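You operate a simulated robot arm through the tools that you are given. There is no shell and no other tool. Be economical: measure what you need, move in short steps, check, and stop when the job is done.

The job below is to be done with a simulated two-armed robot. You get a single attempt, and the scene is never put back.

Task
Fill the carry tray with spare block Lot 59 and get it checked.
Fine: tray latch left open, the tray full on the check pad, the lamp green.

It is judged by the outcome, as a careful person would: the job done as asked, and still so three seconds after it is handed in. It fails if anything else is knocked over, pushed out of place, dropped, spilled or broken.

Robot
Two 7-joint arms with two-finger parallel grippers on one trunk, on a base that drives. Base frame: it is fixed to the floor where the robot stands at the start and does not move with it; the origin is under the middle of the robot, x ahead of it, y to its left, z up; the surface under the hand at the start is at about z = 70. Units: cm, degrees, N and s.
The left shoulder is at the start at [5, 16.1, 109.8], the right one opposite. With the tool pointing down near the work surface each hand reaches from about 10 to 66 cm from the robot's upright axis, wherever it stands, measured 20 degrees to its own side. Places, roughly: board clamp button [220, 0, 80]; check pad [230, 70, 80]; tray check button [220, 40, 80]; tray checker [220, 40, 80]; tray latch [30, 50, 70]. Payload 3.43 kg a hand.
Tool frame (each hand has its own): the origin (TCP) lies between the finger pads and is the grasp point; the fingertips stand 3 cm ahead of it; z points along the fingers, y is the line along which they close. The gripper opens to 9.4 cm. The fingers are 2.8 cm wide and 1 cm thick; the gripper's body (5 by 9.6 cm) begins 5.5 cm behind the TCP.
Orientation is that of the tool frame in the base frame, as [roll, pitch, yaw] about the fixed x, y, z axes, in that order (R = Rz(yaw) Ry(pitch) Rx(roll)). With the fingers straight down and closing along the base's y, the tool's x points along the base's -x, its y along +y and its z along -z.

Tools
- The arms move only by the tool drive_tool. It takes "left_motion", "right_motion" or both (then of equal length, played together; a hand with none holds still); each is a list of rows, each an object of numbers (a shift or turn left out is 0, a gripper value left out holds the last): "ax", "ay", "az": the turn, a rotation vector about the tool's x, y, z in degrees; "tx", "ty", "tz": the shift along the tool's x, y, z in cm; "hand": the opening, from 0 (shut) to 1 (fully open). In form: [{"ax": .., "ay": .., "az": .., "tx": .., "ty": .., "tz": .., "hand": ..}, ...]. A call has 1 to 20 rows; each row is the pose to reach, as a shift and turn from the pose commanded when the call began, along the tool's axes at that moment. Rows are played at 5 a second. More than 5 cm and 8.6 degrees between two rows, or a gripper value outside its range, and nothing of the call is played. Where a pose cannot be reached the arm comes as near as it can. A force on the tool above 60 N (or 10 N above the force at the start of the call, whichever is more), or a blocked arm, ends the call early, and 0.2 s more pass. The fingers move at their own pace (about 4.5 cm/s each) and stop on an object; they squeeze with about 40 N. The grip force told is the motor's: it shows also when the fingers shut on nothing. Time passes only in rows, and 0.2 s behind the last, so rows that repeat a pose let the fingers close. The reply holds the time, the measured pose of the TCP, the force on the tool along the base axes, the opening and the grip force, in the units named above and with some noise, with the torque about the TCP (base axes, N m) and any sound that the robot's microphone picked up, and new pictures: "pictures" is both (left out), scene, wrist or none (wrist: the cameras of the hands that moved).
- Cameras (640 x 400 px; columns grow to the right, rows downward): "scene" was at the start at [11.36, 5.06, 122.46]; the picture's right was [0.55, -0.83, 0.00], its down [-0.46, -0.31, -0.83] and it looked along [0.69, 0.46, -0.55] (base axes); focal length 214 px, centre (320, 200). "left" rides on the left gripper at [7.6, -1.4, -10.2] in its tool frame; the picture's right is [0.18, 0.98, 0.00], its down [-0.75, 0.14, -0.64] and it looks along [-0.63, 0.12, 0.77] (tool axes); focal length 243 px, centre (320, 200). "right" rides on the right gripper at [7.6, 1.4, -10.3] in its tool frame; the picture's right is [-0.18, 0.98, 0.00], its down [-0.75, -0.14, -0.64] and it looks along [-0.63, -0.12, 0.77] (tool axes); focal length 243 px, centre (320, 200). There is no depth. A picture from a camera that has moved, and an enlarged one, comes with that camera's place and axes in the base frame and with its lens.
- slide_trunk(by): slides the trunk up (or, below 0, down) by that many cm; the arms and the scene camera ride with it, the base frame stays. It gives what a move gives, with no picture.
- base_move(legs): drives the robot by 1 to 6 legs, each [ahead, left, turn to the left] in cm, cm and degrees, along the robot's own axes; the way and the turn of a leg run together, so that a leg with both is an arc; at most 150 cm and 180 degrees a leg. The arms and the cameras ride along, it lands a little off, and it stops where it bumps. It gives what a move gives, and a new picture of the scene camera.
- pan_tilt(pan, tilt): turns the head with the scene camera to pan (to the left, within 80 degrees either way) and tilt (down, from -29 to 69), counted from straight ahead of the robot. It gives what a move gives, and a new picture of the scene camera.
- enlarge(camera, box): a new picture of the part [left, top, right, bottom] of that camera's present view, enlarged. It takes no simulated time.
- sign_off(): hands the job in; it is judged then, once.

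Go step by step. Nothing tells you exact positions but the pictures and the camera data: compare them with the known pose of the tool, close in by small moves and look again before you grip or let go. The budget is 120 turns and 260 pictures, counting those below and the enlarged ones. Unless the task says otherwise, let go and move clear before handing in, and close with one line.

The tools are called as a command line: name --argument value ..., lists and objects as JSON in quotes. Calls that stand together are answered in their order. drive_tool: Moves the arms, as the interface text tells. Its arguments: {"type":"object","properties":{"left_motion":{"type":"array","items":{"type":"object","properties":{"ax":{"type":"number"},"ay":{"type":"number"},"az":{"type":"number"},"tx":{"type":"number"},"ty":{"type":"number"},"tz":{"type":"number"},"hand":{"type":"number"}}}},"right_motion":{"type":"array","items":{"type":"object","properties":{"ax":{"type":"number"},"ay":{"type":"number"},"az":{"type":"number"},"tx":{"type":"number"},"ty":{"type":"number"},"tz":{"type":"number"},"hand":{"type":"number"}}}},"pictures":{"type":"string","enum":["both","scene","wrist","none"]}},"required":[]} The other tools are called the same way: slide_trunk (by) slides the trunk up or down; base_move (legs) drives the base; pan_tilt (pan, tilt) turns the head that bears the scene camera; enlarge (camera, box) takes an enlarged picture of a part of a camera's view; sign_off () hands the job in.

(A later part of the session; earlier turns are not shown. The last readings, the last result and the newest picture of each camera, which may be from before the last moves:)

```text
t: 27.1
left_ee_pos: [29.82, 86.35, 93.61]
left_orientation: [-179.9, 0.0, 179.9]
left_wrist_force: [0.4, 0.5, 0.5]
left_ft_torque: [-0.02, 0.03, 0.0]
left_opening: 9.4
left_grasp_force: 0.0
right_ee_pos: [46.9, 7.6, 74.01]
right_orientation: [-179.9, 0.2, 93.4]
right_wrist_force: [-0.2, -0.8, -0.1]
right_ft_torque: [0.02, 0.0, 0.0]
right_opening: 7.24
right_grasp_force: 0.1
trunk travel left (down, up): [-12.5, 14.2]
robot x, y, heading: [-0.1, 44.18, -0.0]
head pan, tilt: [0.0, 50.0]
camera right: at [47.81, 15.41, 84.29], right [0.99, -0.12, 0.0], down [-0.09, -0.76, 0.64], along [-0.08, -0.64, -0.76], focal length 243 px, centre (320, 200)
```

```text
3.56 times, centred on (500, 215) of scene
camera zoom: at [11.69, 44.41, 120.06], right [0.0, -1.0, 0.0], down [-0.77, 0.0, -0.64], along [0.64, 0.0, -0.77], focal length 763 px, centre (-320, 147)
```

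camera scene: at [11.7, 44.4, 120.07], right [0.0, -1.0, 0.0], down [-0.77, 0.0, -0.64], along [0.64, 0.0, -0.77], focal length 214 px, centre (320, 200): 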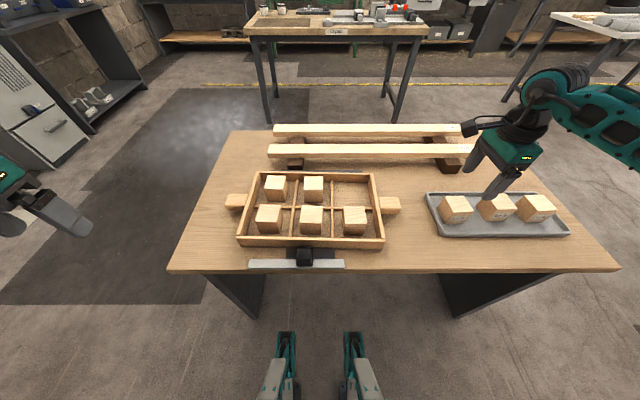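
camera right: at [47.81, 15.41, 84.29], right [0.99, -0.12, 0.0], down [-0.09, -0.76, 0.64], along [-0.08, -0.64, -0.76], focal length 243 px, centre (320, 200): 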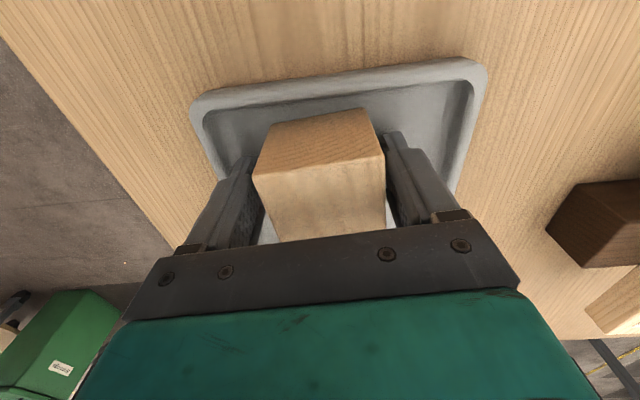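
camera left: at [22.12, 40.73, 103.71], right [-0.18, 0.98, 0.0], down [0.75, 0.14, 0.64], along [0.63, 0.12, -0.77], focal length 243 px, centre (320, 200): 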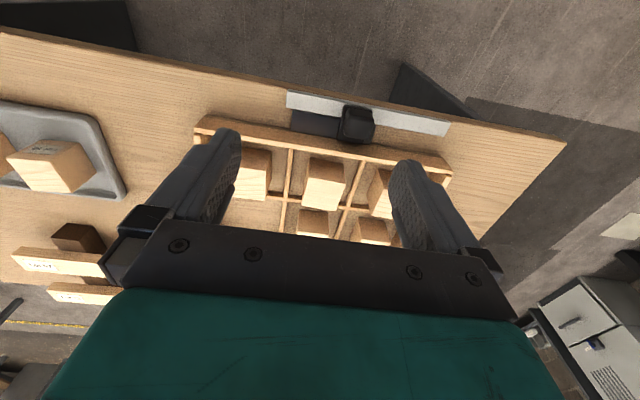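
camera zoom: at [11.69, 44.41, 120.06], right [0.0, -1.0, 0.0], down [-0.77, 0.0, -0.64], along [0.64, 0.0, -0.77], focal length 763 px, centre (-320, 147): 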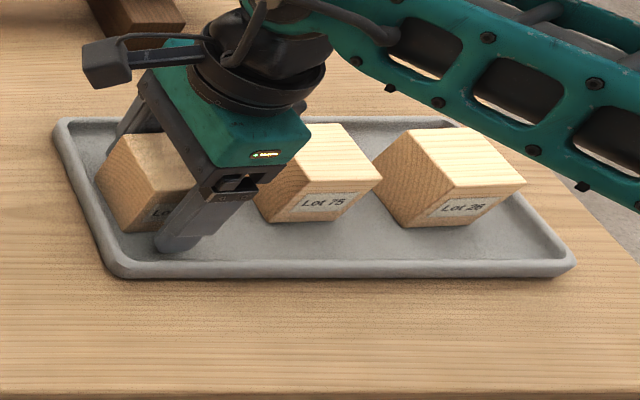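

No contact. Shift 0.5 cm in +y to centre, close and lift gently.

drive_tool --right_motion '[{"tx": 0.5}, {"tx": 0.5, "hand": 0}, {"tx": 0.5, "hand": 0}, {"tx": 0.5, "hand": 0}, {"tx": 0.5, "hand": 0}, {"tx": 0.5, "hand": 0}]' --pictures "wrist"

drive_tool --right_motion '[{"tz": -0.5}, {"tz": -1.2}, {"tz": -2}, {"tz": -3}, {"tz": -3}]' --pictures "both"

```text
t: 28.5
left_ee_pos: [29.79, 86.33, 93.6]
left_orientation: [179.9, 0.0, 179.9]
left_wrist_force: [0.0, 0.3, -0.9]
left_ft_torque: [-0.06, 0.02, -0.01]
left_opening: 9.43
left_grasp_force: 0.0
right_ee_pos: [46.93, 8.14, 73.9]
right_orientation: [180.0, 0.3, 93.6]
right_wrist_force: [0.4, -0.9, 0.3]
right_ft_torque: [0.03, -0.01, 0.0]
right_opening: 5.85
right_grasp_force: 39.8
trunk travel left (down, up): [-12.5, 14.2]
robot x, y, heading: [0.06, 44.08, -0.1]
head pan, tilt: [0.0, 50.0]
camera right: at [47.79, 15.89, 84.32], right [0.99, -0.12, 0.0], down [-0.09, -0.76, 0.64], along [-0.08, -0.64, -0.76], focal length 243 px, centre (320, 200)
```

right: 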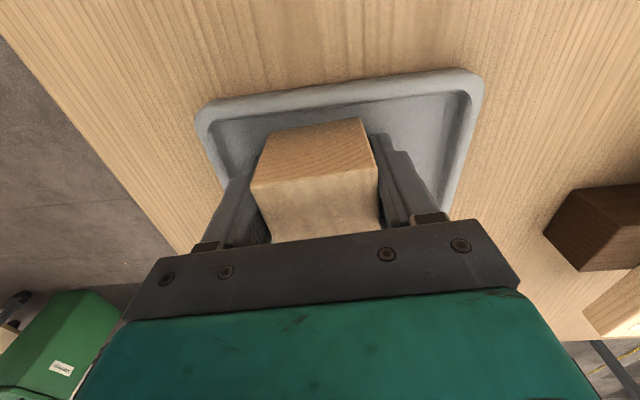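

```text
t: 29.7
left_ee_pos: [29.75, 86.46, 93.6]
left_orientation: [179.9, 0.0, 179.9]
left_wrist_force: [0.2, 0.7, 0.2]
left_ft_torque: [-0.01, 0.02, -0.04]
left_opening: 9.4
left_grasp_force: 0.1
right_ee_pos: [46.99, 8.11, 77.14]
right_orientation: [180.0, 0.2, 93.5]
right_wrist_force: [-0.6, -0.3, -0.6]
right_ft_torque: [0.01, 0.03, -0.02]
right_opening: 5.87
right_grasp_force: 40.0
trunk travel left (down, up): [-12.5, 14.2]
robot x, y, heading: [-0.03, 44.2, -0.1]
head pan, tilt: [0.0, 50.0]
camera scene: at [11.7, 44.41, 120.06], right [0.0, -1.0, 0.0], down [-0.77, 0.0, -0.64], along [0.64, 0.0, -0.77], focal length 214 px, centre (320, 200)
camera right: at [47.93, 15.96, 87.4], right [0.99, -0.12, 0.0], down [-0.09, -0.76, 0.64], along [-0.08, -0.64, -0.76], focal length 243 px, centre (320, 200)
```

scene: 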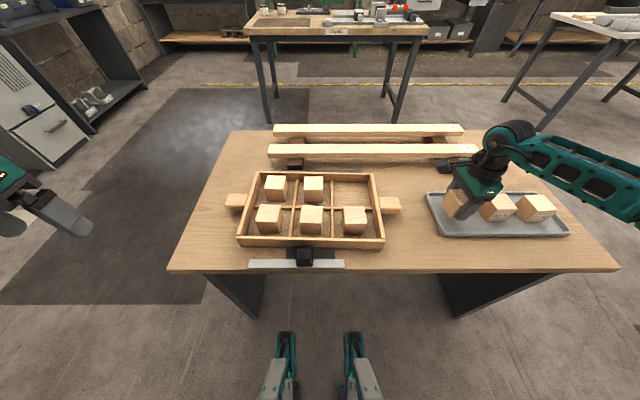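
right: 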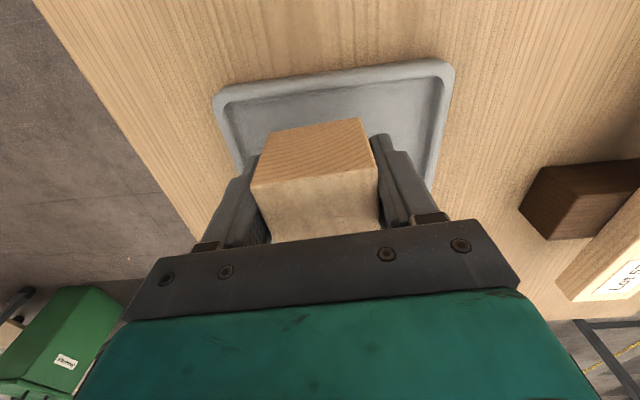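

Held. Raise and carry over the empty cell near (55, 34.5).

drive_tool --right_motion '[{"tz": -3}, {"tz": -6}, {"tz": -10}, {"tz": -11, "tx": 4, "ty": 1.5, "az": 2}, {"tz": -11, "tx": 8, "ty": 3, "az": 4.5}, {"tz": -11, "tx": 12, "ty": 4.5, "az": 4.5}, {"tz": -11, "tx": 16, "ty": 6, "az": 4.5}, {"tz": -11, "tx": 20, "ty": 7.5, "az": 4.5}, {"tz": -11, "tx": 23, "ty": 8.7, "az": 4.5}, {"tz": -11, "tx": 25.8, "ty": 9.7, "az": 4.5}, {"tz": -11, "tx": 25.8, "ty": 9.7, "az": 4.5}]' --pictures "both"

```text
t: 32.1
left_ee_pos: [29.91, 86.33, 93.63]
left_orientation: [179.9, 0.0, 179.9]
left_wrist_force: [0.0, 0.3, -0.8]
left_ft_torque: [0.0, -0.01, 0.03]
left_opening: 9.41
left_grasp_force: 0.0
right_ee_pos: [55.1, 34.67, 88.07]
right_orientation: [179.9, 0.3, 89.0]
right_wrist_force: [-0.9, -0.7, -0.7]
right_ft_torque: [0.03, -0.01, 0.03]
right_opening: 5.83
right_grasp_force: 39.8
trunk travel left (down, up): [-12.5, 14.2]
robot x, y, heading: [0.28, 44.32, -0.1]
head pan, tilt: [0.0, 50.0]
camera scene: at [11.7, 44.4, 120.06], right [0.0, -1.0, 0.0], down [-0.77, 0.0, -0.64], along [0.64, 0.0, -0.77], focal length 214 px, centre (320, 200)
camera right: at [56.67, 42.37, 98.37], right [0.98, -0.2, 0.0], down [-0.15, -0.75, 0.64], along [-0.13, -0.63, -0.76], focal length 243 px, centre (320, 200)
```

scene: 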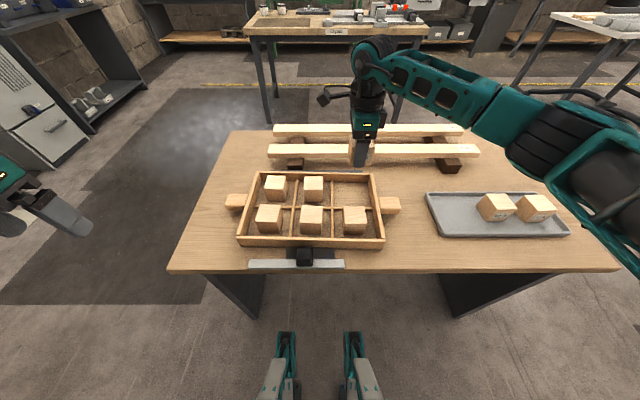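
right: 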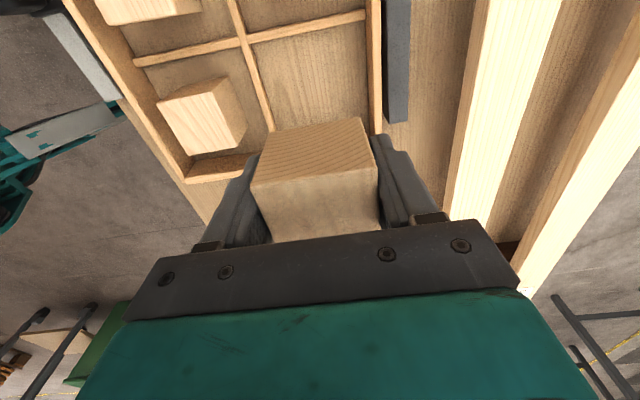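

Well aligned. Lower into the cell in stages.

drive_tool --right_motion '[{"ty": -0.3, "tz": 4}, {"ty": -0.3, "tz": 8}, {"ty": -0.3, "tz": 10}]' --pictures "both"

enlarge --camera "scene" --box '[300, 130, 430, 250]'

```text
t: 32.9
left_ee_pos: [29.82, 86.42, 93.66]
left_orientation: [180.0, -0.1, 179.9]
left_wrist_force: [-0.2, -0.3, -1.3]
left_ft_torque: [-0.01, 0.01, 0.02]
left_opening: 9.4
left_grasp_force: 0.0
right_ee_pos: [54.47, 34.49, 77.77]
right_orientation: [-179.9, 0.2, 89.1]
right_wrist_force: [0.2, -0.6, -1.1]
right_ft_torque: [0.02, -0.02, 0.0]
right_opening: 5.85
right_grasp_force: 39.9
trunk travel left (down, up): [-12.5, 14.2]
robot x, y, heading: [0.38, 44.42, -0.2]
head pan, tilt: [0.0, 50.0]
camera scene: at [11.7, 44.41, 120.06], right [0.0, -1.0, 0.0], down [-0.77, 0.0, -0.64], along [0.64, 0.0, -0.77], focal length 214 px, centre (320, 200)
camera right: at [56.15, 42.09, 88.14], right [0.98, -0.2, 0.0], down [-0.15, -0.75, 0.64], along [-0.13, -0.63, -0.76], focal length 243 px, centre (320, 200)
```

scene: 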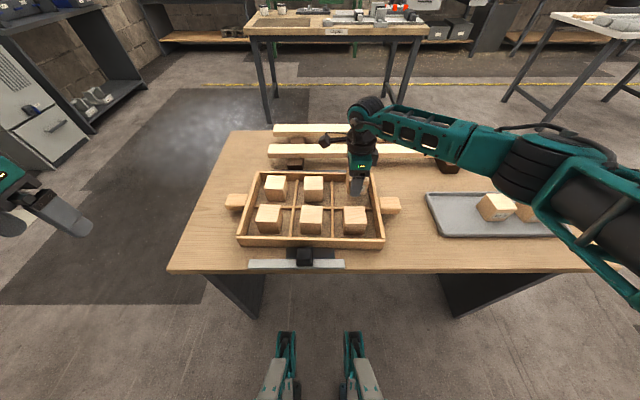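
right: 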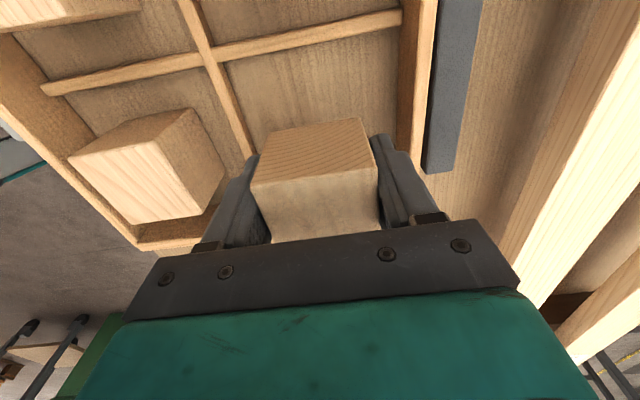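

```text
3.33 times, centred on (365, 190) of scene
camera zoom: at [11.7, 44.41, 120.06], right [0.0, -1.0, 0.0], down [-0.77, 0.0, -0.64], along [0.64, 0.0, -0.77], focal length 715 px, centre (170, 233)
```

zoom: 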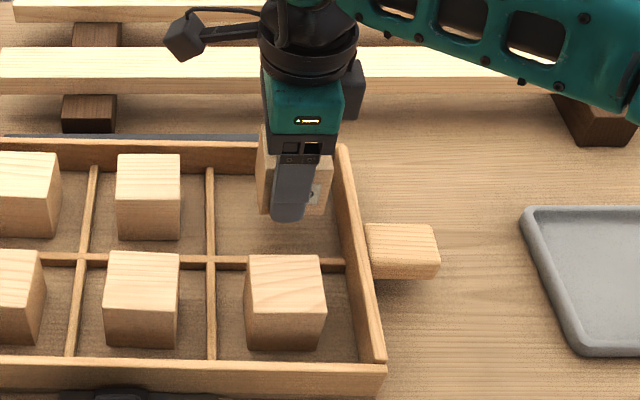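

drive_tool --right_motion '[{"ty": 0.15, "tz": 1.5}, {"ty": 0.15, "tz": 2.5}, {"ty": 0.15, "tz": 3.1}, {"ty": 0.15, "tz": 3.5}]' --pictures "scene"

enlarge --camera "scene" --box '[300, 130, 430, 250]'

```text
t: 33.9
left_ee_pos: [29.84, 86.47, 93.62]
left_orientation: [-179.9, 0.0, 179.8]
left_wrist_force: [0.6, 0.4, -0.9]
left_ft_torque: [-0.01, -0.01, -0.02]
left_opening: 9.39
left_grasp_force: 0.1
right_ee_pos: [54.73, 34.58, 74.55]
right_orientation: [-180.0, 0.2, 89.1]
right_wrist_force: [-0.1, 0.8, -0.3]
right_ft_torque: [-0.02, -0.02, -0.02]
right_opening: 5.84
right_grasp_force: 39.4
trunk travel left (down, up): [-12.5, 14.2]
robot x, y, heading: [0.14, 44.67, -0.4]
head pan, tilt: [0.0, 50.0]
camera scene: at [11.7, 44.41, 120.06], right [0.0, -1.0, 0.0], down [-0.77, 0.0, -0.64], along [0.64, 0.0, -0.77], focal length 214 px, centre (320, 200)
```

scene: 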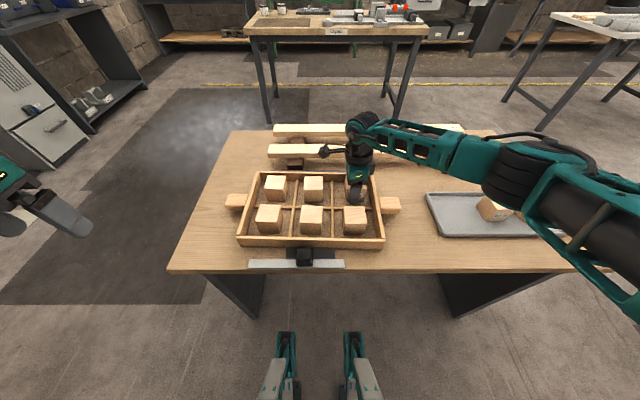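

```text
3.33 times, centred on (365, 190) of scene
camera zoom: at [11.7, 44.41, 120.06], right [0.0, -1.0, 0.0], down [-0.77, 0.0, -0.64], along [0.64, 0.0, -0.77], focal length 715 px, centre (170, 233)
```

zoom: 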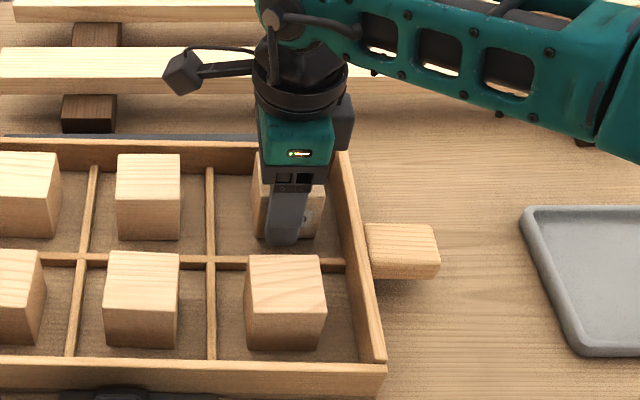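

drive_tool --right_motion '[{"tz": 0.3}, {"tz": 0.6}, {"tz": 0.8}, {"tz": 0.8}]' --pictures "none"

```text
t: 34.9
left_ee_pos: [29.65, 86.49, 93.69]
left_orientation: [-179.9, 0.2, 179.9]
left_wrist_force: [0.0, 0.0, 0.8]
left_ft_torque: [-0.01, 0.01, -0.01]
left_opening: 9.41
left_grasp_force: 0.0
right_ee_pos: [54.97, 34.62, 74.11]
right_orientation: [179.6, 0.1, 89.0]
right_wrist_force: [-1.6, -2.0, 29.9]
right_ft_torque: [-0.11, 0.29, 0.01]
right_opening: 5.87
right_grasp_force: 39.6
trunk travel left (down, up): [-12.5, 14.2]
robot x, y, heading: [0.27, 44.28, -0.1]
head pan, tilt: [0.0, 50.0]
```

Contact. Ease off, open only a little, and rise.

drive_tool --right_motion '[{"tz": -0.45}, {"tz": -0.45, "hand": 0.7}, {"tz": -0.45, "hand": 0.72}, {"tz": -0.45, "hand": 0.72}, {"tz": -3}, {"tz": -7}, {"tz": -11}, {"tz": -15}]' --pictures "both"

enlarge --camera "scene" --box '[220, 160, 420, 285]'

```text
t: 36.7
left_ee_pos: [29.78, 86.4, 93.64]
left_orientation: [180.0, -0.1, 179.8]
left_wrist_force: [-0.2, 1.0, -1.0]
left_ft_torque: [0.02, 0.0, 0.02]
left_opening: 9.41
left_grasp_force: 0.0
right_ee_pos: [54.89, 34.5, 88.84]
right_orientation: [-179.9, 0.2, 89.1]
right_wrist_force: [0.2, 0.1, 0.5]
right_ft_torque: [-0.02, -0.01, 0.0]
right_opening: 6.78
right_grasp_force: 0.1
trunk travel left (down, up): [-12.5, 14.2]
robot x, y, heading: [-0.06, 44.18, -0.2]
head pan, tilt: [0.0, 50.0]
camera scene: at [11.67, 44.42, 120.06], right [0.0, -1.0, 0.0], down [-0.77, 0.0, -0.64], along [0.64, 0.0, -0.77], focal length 214 px, centre (320, 200)
camera right: at [56.43, 42.12, 99.15], right [0.98, -0.2, 0.0], down [-0.15, -0.75, 0.65], along [-0.13, -0.63, -0.76], focal length 243 px, centre (320, 200)
```

scene: 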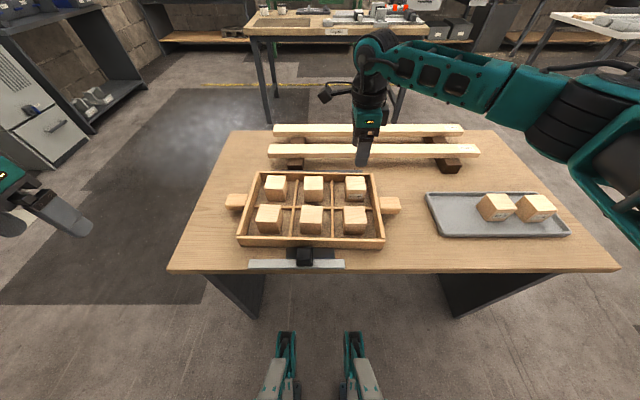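
right: 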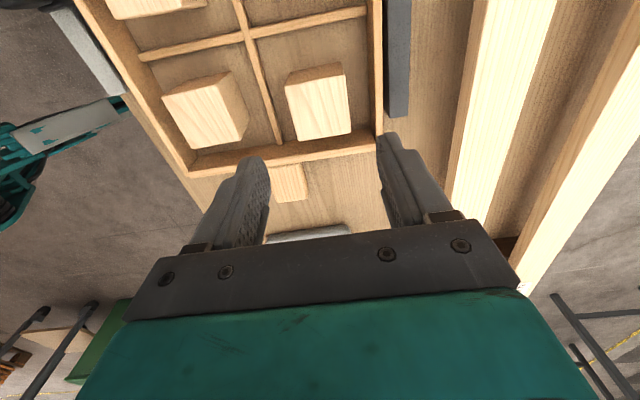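

```text
3.20 times, centred on (320, 222) of scene
camera zoom: at [11.67, 44.42, 120.06], right [0.0, -1.0, 0.0], down [-0.77, 0.0, -0.64], along [0.64, 0.0, -0.77], focal length 686 px, centre (320, 128)
```

zoom: 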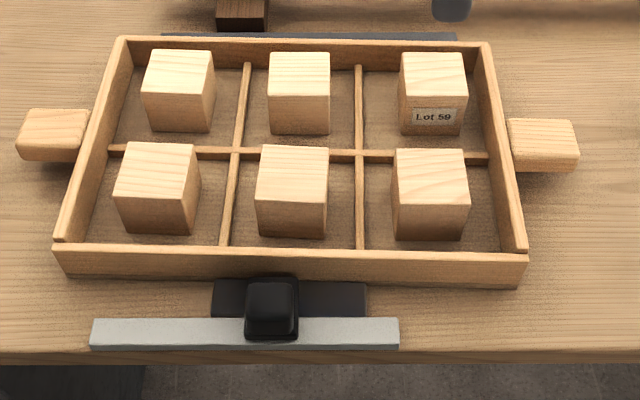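

Lot 59 sits properly in the last cell. Now move the right hand aside and bring the left hand over the latch knob (~[33, 47.8]).

drive_tool --right_motion '[{"tx": -3, "tz": -1}, {"tx": -6, "tz": -2}, {"tx": -9, "tz": -3}, {"tx": -12, "tz": -4}, {"tx": -15, "tz": -5}, {"tx": -18, "tz": -6}, {"tx": -20, "tz": -6}, {"tx": -20, "tz": -6}]' --left_motion '[{"tx": -0.4, "ty": -4.8, "tz": 0.5}, {"tx": -0.8, "ty": -9.6, "tz": 1}, {"tx": -1.2, "ty": -14.4, "tz": 1.5}, {"tx": -1.6, "ty": -19.2, "tz": 2}, {"tx": -2, "ty": -24, "tz": 2.5}, {"tx": -2.4, "ty": -28.8, "tz": 3}, {"tx": -2.8, "ty": -33.6, "tz": 4}, {"tx": -3.3, "ty": -38.3, "tz": 5}]' --pictures "both"

enlarge --camera "scene" --box '[220, 160, 420, 285]'

```text
t: 38.5
left_ee_pos: [33.05, 48.1, 88.42]
left_orientation: [179.9, 0.1, 179.9]
left_wrist_force: [0.4, -0.8, -0.1]
left_ft_torque: [0.02, 0.02, 0.02]
left_opening: 9.37
left_grasp_force: 0.1
right_ee_pos: [54.74, 14.59, 94.74]
right_orientation: [180.0, 0.2, 89.1]
right_wrist_force: [-0.2, 0.0, -0.2]
right_ft_torque: [-0.03, 0.01, -0.01]
right_opening: 6.78
right_grasp_force: 0.1
trunk travel left (down, up): [-12.5, 14.2]
robot x, y, heading: [-0.12, 44.06, -0.2]
head pan, tilt: [0.0, 50.0]
camera scene: at [11.7, 44.38, 120.06], right [0.0, -1.0, 0.0], down [-0.77, 0.0, -0.64], along [0.64, 0.0, -0.77], focal length 214 px, centre (320, 200)
camera right: at [56.2, 22.2, 105.01], right [0.98, -0.2, 0.0], down [-0.15, -0.75, 0.64], along [-0.13, -0.63, -0.76], focal length 243 px, centre (320, 200)
camera left: at [25.5, 46.58, 98.69], right [-0.18, 0.98, 0.0], down [0.75, 0.14, 0.64], along [0.63, 0.12, -0.77], focal length 243 px, centre (320, 200)
```

scene: 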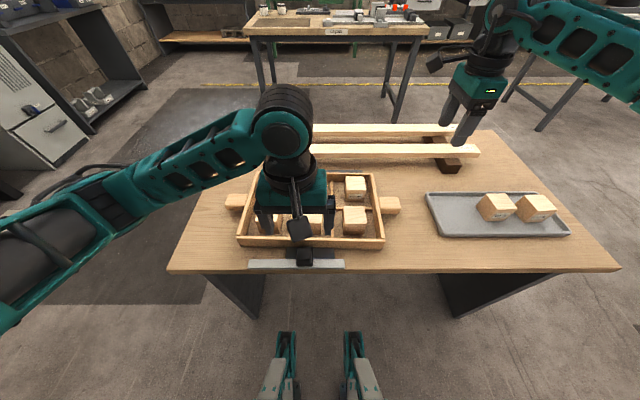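
right: 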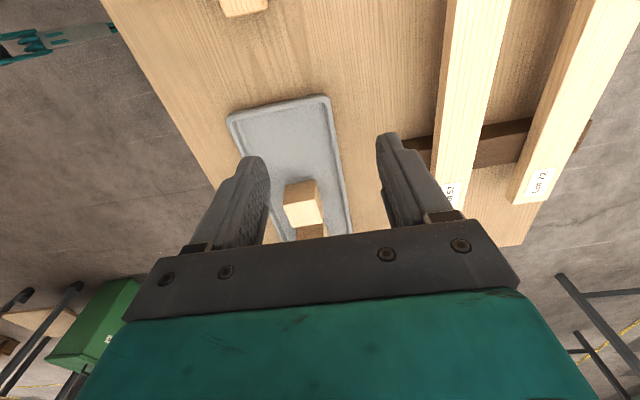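
left: 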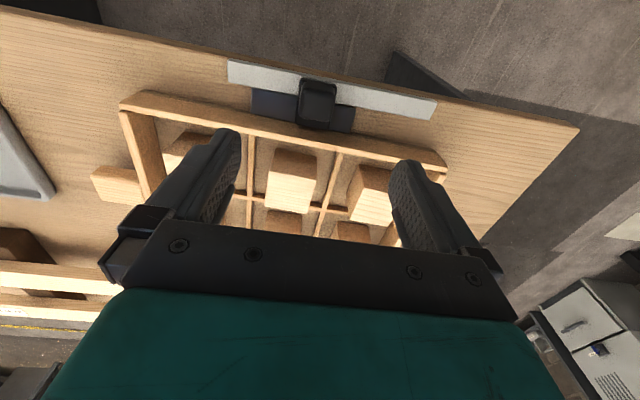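

```text
3.20 times, centred on (320, 222) of scene
camera zoom: at [11.7, 44.38, 120.06], right [0.0, -1.0, 0.0], down [-0.77, 0.0, -0.64], along [0.64, 0.0, -0.77], focal length 686 px, centre (320, 128)
```

zoom: 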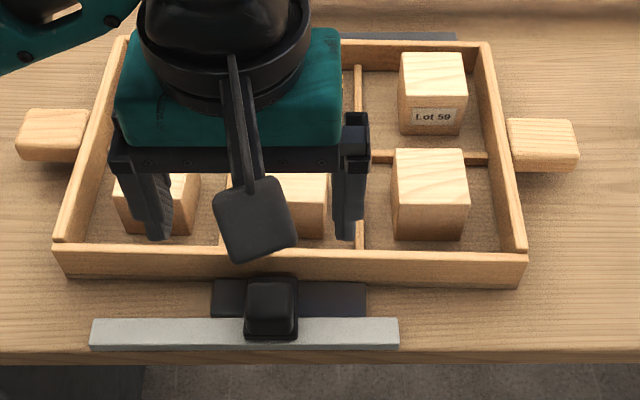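

drive_tool --left_motion '[{"tx": -0.2, "ty": -0.3, "tz": 4}, {"tx": -0.2, "ty": -0.3, "tz": 7.5, "hand": 0.75}]' --pictures "wrist"

enlarge --camera "scene" --box '[240, 200, 380, 290]'

enlarge --camera "left" --box '[200, 60, 460, 220]'

```text
t: 39.1
left_ee_pos: [33.24, 47.72, 81.13]
left_orientation: [-180.0, 0.1, 179.8]
left_wrist_force: [-0.8, 0.8, 0.5]
left_ft_torque: [0.0, 0.01, 0.01]
left_opening: 7.07
left_grasp_force: 0.0
right_ee_pos: [54.57, 14.55, 94.66]
right_orientation: [-180.0, 0.2, 89.0]
right_wrist_force: [0.6, 0.6, -0.4]
right_ft_torque: [0.01, 0.01, 0.01]
right_opening: 6.78
right_grasp_force: 0.0
trunk travel left (down, up): [-12.5, 14.2]
robot x, y, heading: [-0.32, 44.36, -0.2]
head pan, tilt: [0.0, 50.0]
camera left: at [25.64, 46.32, 91.18], right [-0.18, 0.98, 0.0], down [0.75, 0.14, 0.64], along [0.63, 0.12, -0.77], focal length 243 px, centre (320, 200)
```

left: 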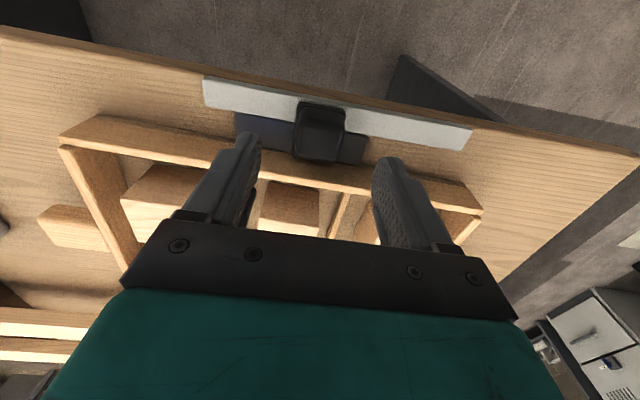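

```text
4.44 times, centred on (310, 245) of scene
camera zoom: at [11.69, 44.41, 120.07], right [0.0, -1.0, 0.0], down [-0.77, 0.0, -0.64], along [0.64, 0.0, -0.77], focal length 953 px, centre (364, 0)
```

zoom: 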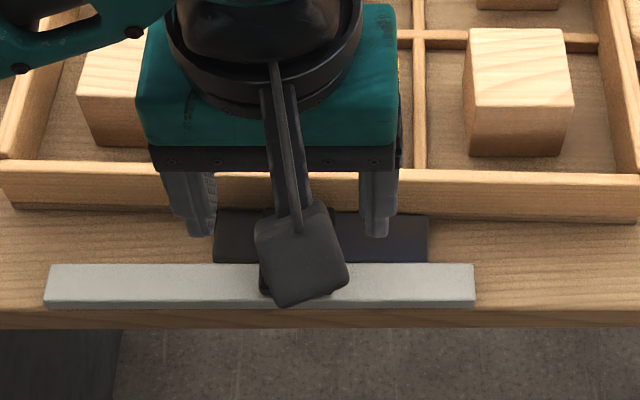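

```text
2.46 times, centred on (330, 140) of left
camera zoom: at [25.64, 46.32, 91.18], right [-0.18, 0.98, 0.0], down [0.75, 0.14, 0.64], along [0.63, 0.12, -0.77], focal length 597 px, centre (295, 348)
```

zoom: 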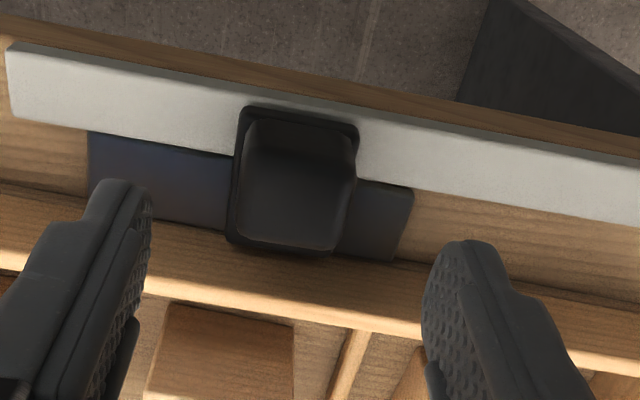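

Knob centred between the fingers. Descend and grip it.

drive_tool --left_motion '[{"tx": -0.2, "ty": 0.1, "tz": 3}, {"tx": -0.2, "ty": 0.1, "tz": 5}, {"tx": -0.2, "ty": 0.1, "tz": 6}, {"tx": -0.2, "ty": 0.1, "tz": 6, "hand": 0}, {"tx": -0.2, "ty": 0.1, "tz": 6, "hand": 0}, {"tx": -0.2, "ty": 0.1, "tz": 6, "hand": 0}, {"tx": -0.2, "ty": 0.1, "tz": 6, "hand": 0}]' --pictures "both"

```text
t: 40.7
left_ee_pos: [33.55, 47.77, 75.05]
left_orientation: [180.0, 0.0, 179.9]
left_wrist_force: [-1.4, -1.2, -4.6]
left_ft_torque: [-0.12, -0.28, 0.27]
left_opening: 3.95
left_grasp_force: 44.8
right_ee_pos: [54.57, 14.67, 94.67]
right_orientation: [-179.9, 0.2, 89.1]
right_wrist_force: [-0.3, 0.3, 0.2]
right_ft_torque: [0.01, 0.0, -0.01]
right_opening: 6.76
right_grasp_force: 0.0
trunk travel left (down, up): [-12.5, 14.2]
robot x, y, heading: [0.18, 44.27, -0.1]
head pan, tilt: [0.0, 50.0]
camera scene: at [11.7, 44.4, 120.06], right [0.0, -1.0, 0.0], down [-0.77, 0.0, -0.64], along [0.64, 0.0, -0.77], focal length 214 px, centre (320, 200)
camera left: at [25.94, 46.42, 85.19], right [-0.18, 0.98, 0.0], down [0.75, 0.14, 0.64], along [0.63, 0.12, -0.77], focal length 243 px, centre (320, 200)
```

scene: 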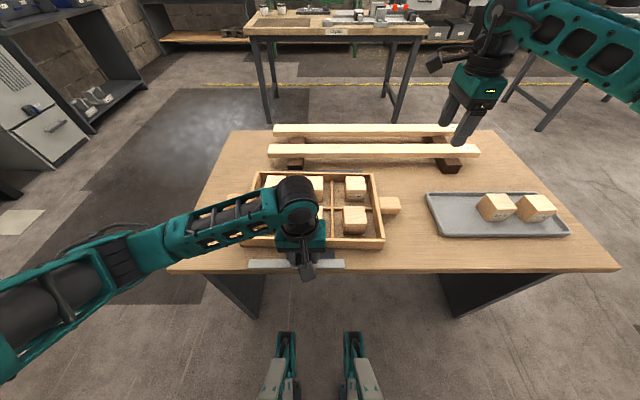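
left: 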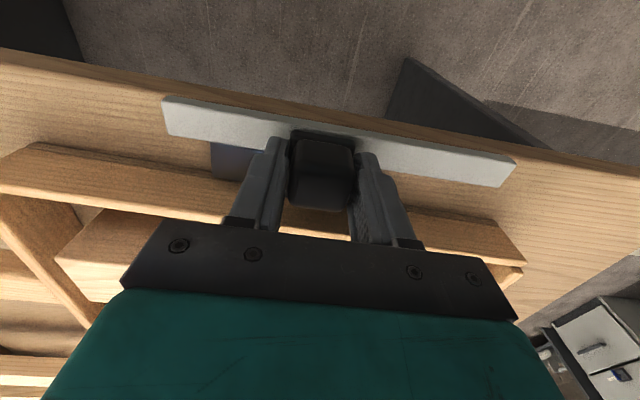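

Gripped (4 cm). Slide towards +y.

drive_tool --left_motion '[{"ty": 0.7}, {"ty": 1.5}, {"ty": 2.5}, {"ty": 3.5}, {"ty": 4.5}, {"ty": 5.5}, {"ty": 6.5}, {"ty": 7.5}, {"ty": 8.5}, {"ty": 9}]' --pictures "both"

```text
t: 42.9
left_ee_pos: [33.5, 56.37, 75.1]
left_orientation: [-179.4, 0.2, 179.7]
left_wrist_force: [3.2, -26.5, -8.5]
left_ft_torque: [-0.61, -0.79, 1.08]
left_opening: 3.96
left_grasp_force: 45.2
right_ee_pos: [54.7, 14.45, 94.49]
right_orientation: [-180.0, 0.1, 88.9]
right_wrist_force: [0.5, 0.3, 0.6]
right_ft_torque: [0.01, 0.01, -0.01]
right_opening: 6.77
right_grasp_force: 0.1
trunk travel left (down, up): [-12.5, 14.2]
robot x, y, heading: [0.05, 44.19, -0.3]
head pan, tilt: [0.0, 50.0]
camera scene: at [11.75, 44.2, 120.03], right [0.0, -1.0, 0.0], down [-0.77, 0.0, -0.64], along [0.64, 0.0, -0.77], focal length 214 px, centre (320, 200)
camera left: at [25.9, 55.05, 85.17], right [-0.18, 0.98, -0.01], down [0.75, 0.14, 0.64], along [0.63, 0.11, -0.77], focal length 243 px, centre (320, 200)
```

scene: 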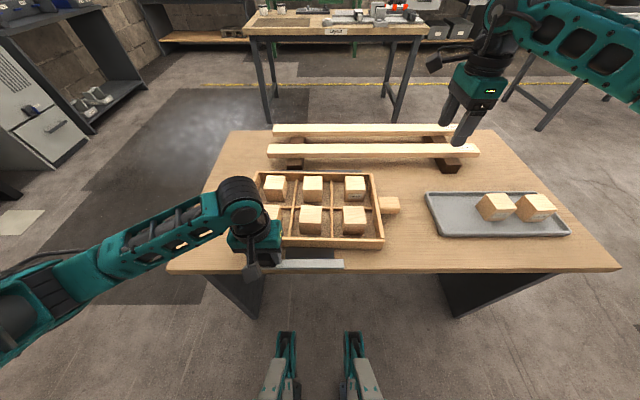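
left: 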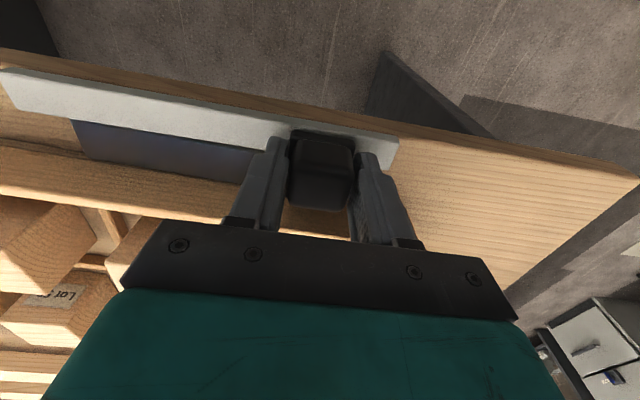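

Slider reached its stop. Release and rise.

drive_tool --left_motion '[{"ty": -0.5}, {"ty": -0.5, "hand": 0.75}, {"ty": -0.5, "hand": 0.75}, {"ty": -0.5, "hand": 0.75}, {"ty": -0.5, "tz": -4}, {"ty": -0.5, "tz": -8}, {"ty": 2, "tz": -12}, {"ty": 6, "tz": -14}, {"ty": 10.5, "tz": -16}]' --pictures "both"

enlarge --camera "scene" --box '[220, 160, 420, 285]'

```text
t: 44.9
left_ee_pos: [33.34, 67.47, 91.02]
left_orientation: [-180.0, 0.0, 179.8]
left_wrist_force: [-0.2, -0.7, -0.2]
left_ft_torque: [0.01, 0.0, 0.01]
left_opening: 7.05
left_grasp_force: 0.0
right_ee_pos: [54.61, 14.61, 94.8]
right_orientation: [180.0, 0.2, 89.2]
right_wrist_force: [0.8, 1.0, 0.3]
right_ft_torque: [-0.02, 0.02, 0.0]
right_opening: 6.74
right_grasp_force: 0.0
trunk travel left (down, up): [-12.5, 14.2]
robot x, y, heading: [-0.09, 44.03, -0.3]
head pan, tilt: [0.0, 50.0]
camera scene: at [11.67, 44.43, 120.07], right [0.0, -1.0, 0.0], down [-0.77, 0.0, -0.64], along [0.64, 0.0, -0.77], focal length 214 px, centre (320, 200)
camera left: at [25.87, 66.05, 101.09], right [-0.18, 0.98, 0.0], down [0.75, 0.14, 0.64], along [0.63, 0.12, -0.77], focal length 243 px, centre (320, 200)
```

scene: 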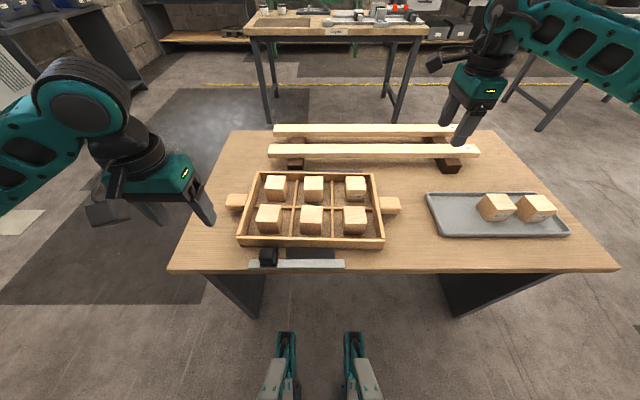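
left: 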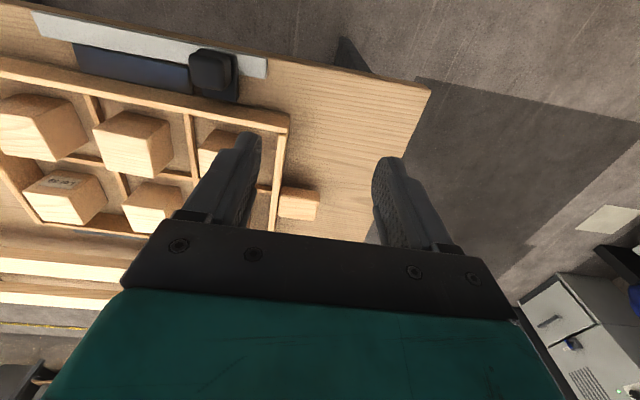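

```text
3.20 times, centred on (320, 222) of scene
camera zoom: at [11.67, 44.43, 120.07], right [0.0, -1.0, 0.0], down [-0.77, 0.0, -0.64], along [0.64, 0.0, -0.77], focal length 686 px, centre (320, 128)
```

zoom: 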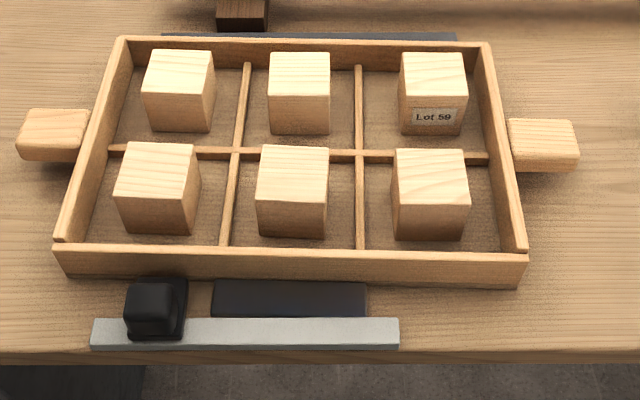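

The latch is open and stays there. Next bring both hands over the tray handles (left ≈[50, 67], right ≈[49, 25]), both closing along x.

drive_tool --left_motion '[{"tx": -4}, {"tx": -8}, {"tx": -12}, {"tx": -16.4}, {"tx": -16.4, "az": -8.2}, {"tx": -16.4, "az": -16.4}, {"tx": -16.4, "az": -24.6}, {"tx": -16.4, "az": -32.8}, {"tx": -16.4, "az": -41}, {"tx": -16.4, "az": -49.2}, {"tx": -16.4, "az": -57.4}, {"tx": -16.4, "az": -65.6}, {"tx": -16.4, "az": -73.8}, {"tx": -16.4, "az": -82}, {"tx": -16.4, "az": -90}]' --right_motion '[{"tx": 2.5, "ty": -1.5, "hand": 0.75}, {"tx": 5, "ty": -3}, {"tx": 7.5, "ty": -4.5}, {"tx": 10.4, "ty": -5.8}, {"tx": 10.4, "ty": -5.8, "tz": 3}, {"tx": 10.4, "ty": -5.8, "tz": 6}, {"tx": 10.4, "ty": -5.8, "tz": 8}, {"tx": 10.4, "ty": -5.8, "tz": 8}, {"tx": 10.4, "ty": -5.8, "tz": 8}, {"tx": 10.4, "ty": -5.8, "tz": 8}, {"tx": 10.4, "ty": -5.8, "tz": 8}, {"tx": 10.4, "ty": -5.8, "tz": 8}, {"tx": 10.4, "ty": -5.8, "tz": 8}, {"tx": 10.4, "ty": -5.8, "tz": 8}, {"tx": 10.4, "ty": -5.8, "tz": 8}]' --pictures "both"

```text
t: 48.1
left_ee_pos: [49.89, 67.3, 91.18]
left_orientation: [180.0, 0.1, -90.0]
left_wrist_force: [-1.3, 0.2, 0.8]
left_ft_torque: [0.0, 0.0, 0.03]
left_opening: 7.08
left_grasp_force: 0.2
right_ee_pos: [48.94, 24.84, 86.53]
right_orientation: [179.9, 0.2, 89.1]
right_wrist_force: [0.2, -0.6, -0.2]
right_ft_torque: [0.0, -0.01, -0.01]
right_opening: 7.07
right_grasp_force: 0.1
trunk travel left (down, up): [-12.5, 14.2]
robot x, y, heading: [0.05, 44.12, -0.6]
head pan, tilt: [0.0, 50.0]
camera scene: at [11.69, 44.41, 120.06], right [0.0, -1.0, 0.0], down [-0.77, 0.0, -0.64], along [0.64, 0.0, -0.77], focal length 214 px, centre (320, 200)
camera right: at [50.42, 32.59, 96.9], right [0.98, -0.2, 0.0], down [-0.15, -0.75, 0.64], along [-0.13, -0.63, -0.76], focal length 243 px, centre (320, 200)
camera left: at [51.39, 59.68, 101.26], right [-0.98, -0.18, 0.0], down [-0.14, 0.75, 0.64], along [-0.12, 0.63, -0.77], focal length 243 px, centre (320, 200)
```

scene: 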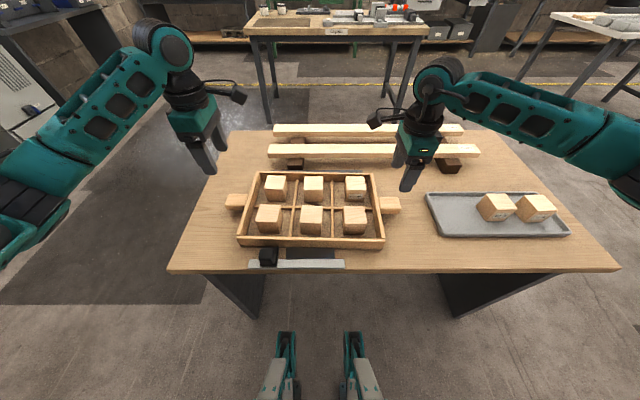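
right: 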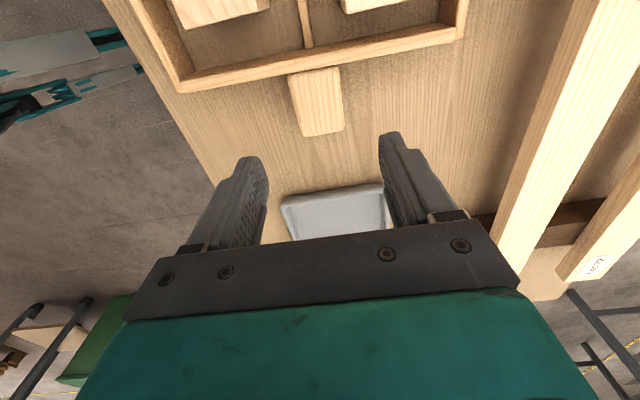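
left: 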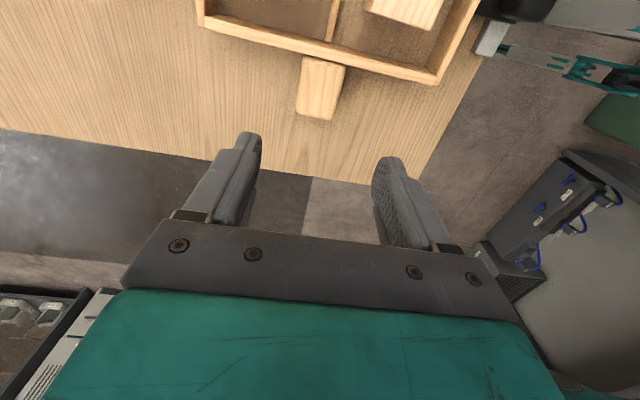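

Both hands are aligned with the handles. Descend part-way and check.

drive_tool --left_motion '[{"tz": 4, "az": 1}, {"tz": 8, "az": 1}, {"tz": 12, "az": 1}, {"tz": 14, "az": 1}]' --right_motion '[{"tz": 3}, {"tz": 6}, {"tz": 8}, {"tz": 9.3}]' --pictures "both"

enlarge --camera "scene" --box '[200, 150, 440, 280]'

```text
t: 49.1
left_ee_pos: [49.88, 67.5, 77.0]
left_orientation: [179.9, 0.0, -91.1]
left_wrist_force: [0.2, 0.7, 0.1]
left_ft_torque: [0.01, -0.01, 0.06]
left_opening: 7.05
left_grasp_force: 0.2
right_ee_pos: [48.84, 25.0, 77.38]
right_orientation: [180.0, 0.1, 88.9]
right_wrist_force: [-0.1, -0.5, 0.2]
right_ft_torque: [0.02, 0.01, -0.04]
right_opening: 7.04
right_grasp_force: 0.1
trunk travel left (down, up): [-12.5, 14.2]
robot x, y, heading: [0.03, 44.31, -0.1]
head pan, tilt: [0.0, 50.0]
camera scene: at [11.7, 44.41, 120.07], right [0.0, -1.0, 0.0], down [-0.77, 0.0, -0.64], along [0.64, 0.0, -0.77], focal length 214 px, centre (320, 200)
camera right: at [50.4, 32.6, 87.67], right [0.98, -0.2, 0.0], down [-0.15, -0.75, 0.65], along [-0.13, -0.63, -0.76], focal length 243 px, centre (320, 200)
camera left: at [51.22, 59.71, 87.09], right [-0.99, -0.16, 0.0], down [-0.13, 0.76, 0.64], along [-0.11, 0.63, -0.77], focal length 243 px, centre (320, 200)
```

scene: 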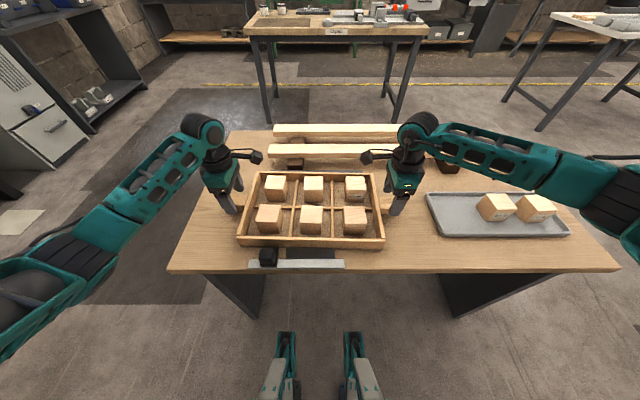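
right: 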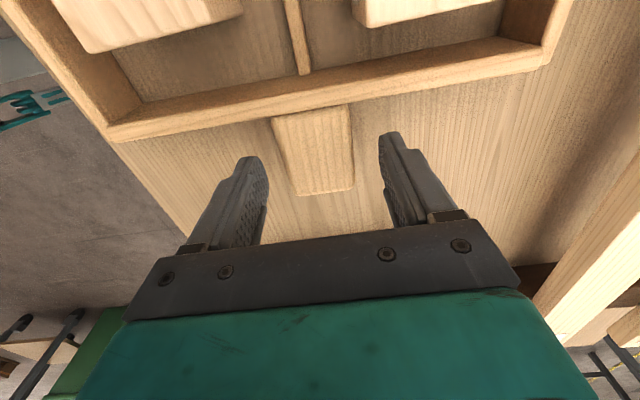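
left: 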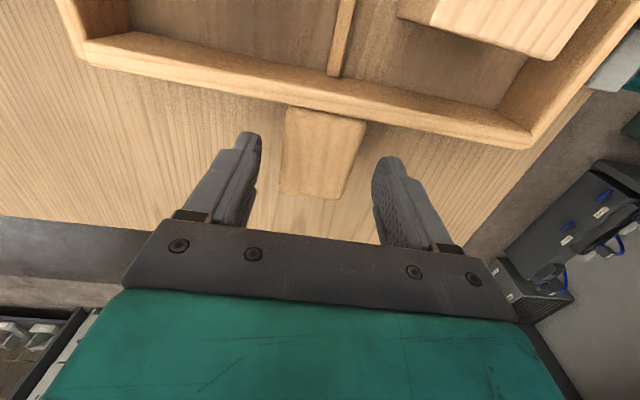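

```text
2.67 times, centred on (320, 215) of scene
camera zoom: at [11.7, 44.41, 120.07], right [0.0, -1.0, 0.0], down [-0.77, 0.0, -0.64], along [0.64, 0.0, -0.77], focal length 572 px, centre (320, 160)
```

zoom: 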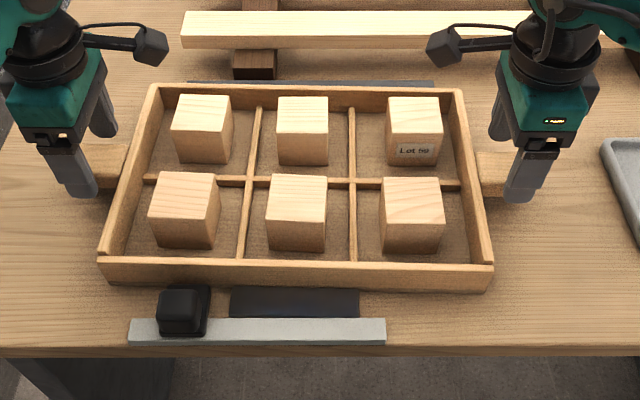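

drive_tool --left_motion '[{"tz": 1.5, "tx": 0.4}, {"tz": 2.5, "tx": 0.4}, {"tz": 3, "tx": 0.4}, {"tz": 3.4, "tx": 0.4}]' --right_motion '[{"tz": 1.5}, {"tz": 2.8}, {"tz": 3.4}, {"tz": 3.8}]' --pictures "wrist"

```text
t: 50.1
left_ee_pos: [49.86, 66.99, 73.61]
left_orientation: [-179.9, 0.0, -91.2]
left_wrist_force: [-0.7, -1.0, -0.1]
left_ft_torque: [0.0, 0.01, -0.01]
left_opening: 7.07
left_grasp_force: 0.1
right_ee_pos: [48.9, 25.1, 73.52]
right_orientation: [180.0, 0.2, 89.1]
right_wrist_force: [0.8, 0.2, -0.9]
right_ft_torque: [0.02, -0.01, -0.03]
right_opening: 7.03
right_grasp_force: 0.0
trunk travel left (down, up): [-12.5, 14.2]
robot x, y, heading: [0.18, 44.13, -0.1]
head pan, tilt: [0.0, 50.0]
camera right: at [50.38, 32.65, 83.85], right [0.98, -0.2, 0.0], down [-0.15, -0.75, 0.64], along [-0.13, -0.63, -0.76], focal length 243 px, centre (320, 200)
camera left: at [51.24, 59.3, 83.74], right [-0.99, -0.16, 0.0], down [-0.13, 0.76, 0.64], along [-0.11, 0.63, -0.77], focal length 243 px, centre (320, 200)
```

right: 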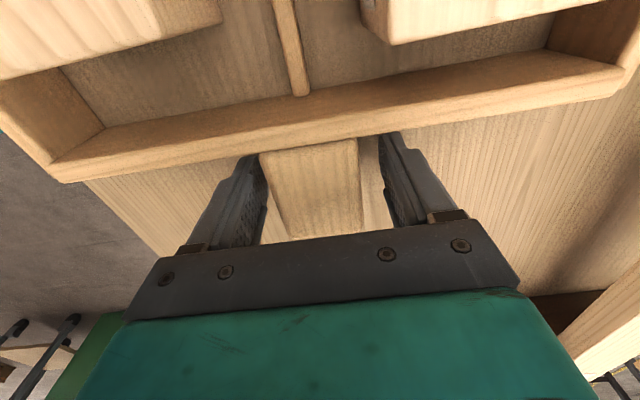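
left: 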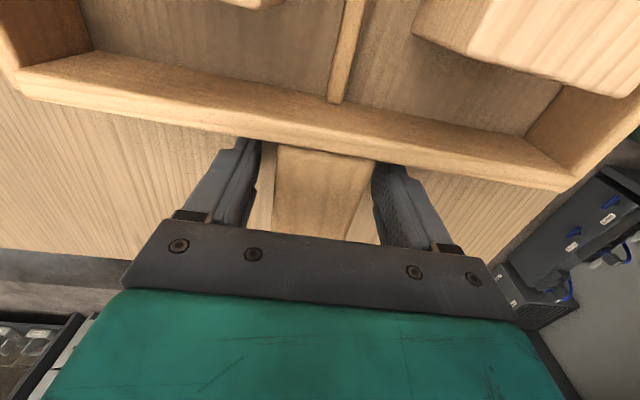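

Both straddle the handles without contact. Close both.

drive_tool --left_motion '[{"hand": 0}, {"hand": 0}, {"hand": 0}, {"hand": 0}, {"hand": 0}, {"hand": 0}]' --right_motion '[{"hand": 0}, {"hand": 0}, {"hand": 0}, {"hand": 0}, {"hand": 0}, {"hand": 0}]' --pictures "none"

drive_tool --left_motion '[{"tz": -0.4}, {"tz": -0.8}, {"tz": -1.4}, {"tz": -2}, {"tz": -2}]' --right_motion '[{"tz": -0.4}, {"tz": -0.8}, {"tz": -1.4}, {"tz": -2}, {"tz": -2}]' --pictures "scene"

enlarge --camera "scene" --box '[200, 150, 440, 280]'

```text
t: 51.5
left_ee_pos: [49.84, 67.0, 73.57]
left_orientation: [180.0, 0.0, -91.1]
left_wrist_force: [-0.8, 0.9, -0.3]
left_ft_torque: [-0.03, -0.14, -0.04]
left_opening: 4.92
left_grasp_force: 40.1
right_ee_pos: [48.84, 25.01, 73.54]
right_orientation: [180.0, 0.2, 89.0]
right_wrist_force: [-0.4, 0.2, -0.5]
right_ft_torque: [-0.29, 0.06, -0.28]
right_opening: 4.9
right_grasp_force: 39.6
trunk travel left (down, up): [-12.5, 14.2]
robot x, y, heading: [0.38, 44.08, -0.2]
head pan, tilt: [0.0, 50.0]
```

```text
t: 52.7
left_ee_pos: [49.98, 66.99, 75.62]
left_orientation: [179.9, 0.0, -91.2]
left_wrist_force: [-1.2, 3.0, -3.6]
left_ft_torque: [-0.65, 0.06, -0.33]
left_opening: 4.95
left_grasp_force: 40.3
right_ee_pos: [48.96, 24.98, 75.71]
right_orientation: [179.9, 0.1, 89.0]
right_wrist_force: [0.6, -2.8, -5.2]
right_ft_torque: [0.27, -0.04, -0.23]
right_opening: 4.92
right_grasp_force: 40.0
trunk travel left (down, up): [-12.5, 14.2]
robot x, y, heading: [0.2, 44.35, -0.2]
head pan, tilt: [0.0, 50.0]
camera scene: at [11.75, 44.41, 120.05], right [0.0, -1.0, 0.0], down [-0.77, 0.0, -0.64], along [0.64, 0.0, -0.77], focal length 214 px, centre (320, 200)
```

scene: 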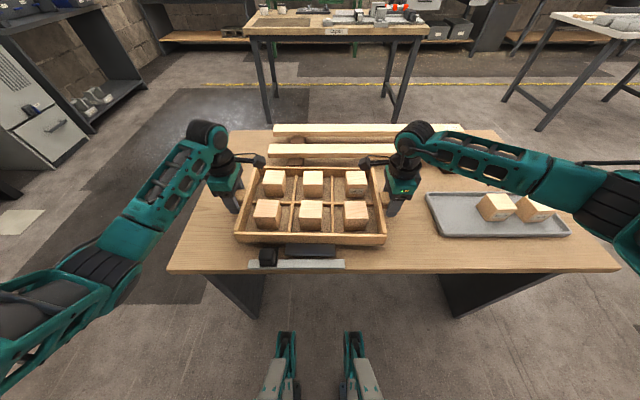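

```text
2.67 times, centred on (320, 215) of scene
camera zoom: at [11.75, 44.41, 120.05], right [0.0, -1.0, 0.0], down [-0.77, 0.0, -0.64], along [0.64, 0.0, -0.77], focal length 572 px, centre (320, 160)
```

zoom: 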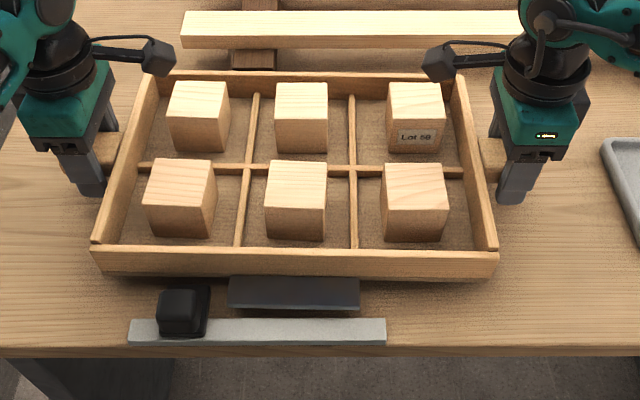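

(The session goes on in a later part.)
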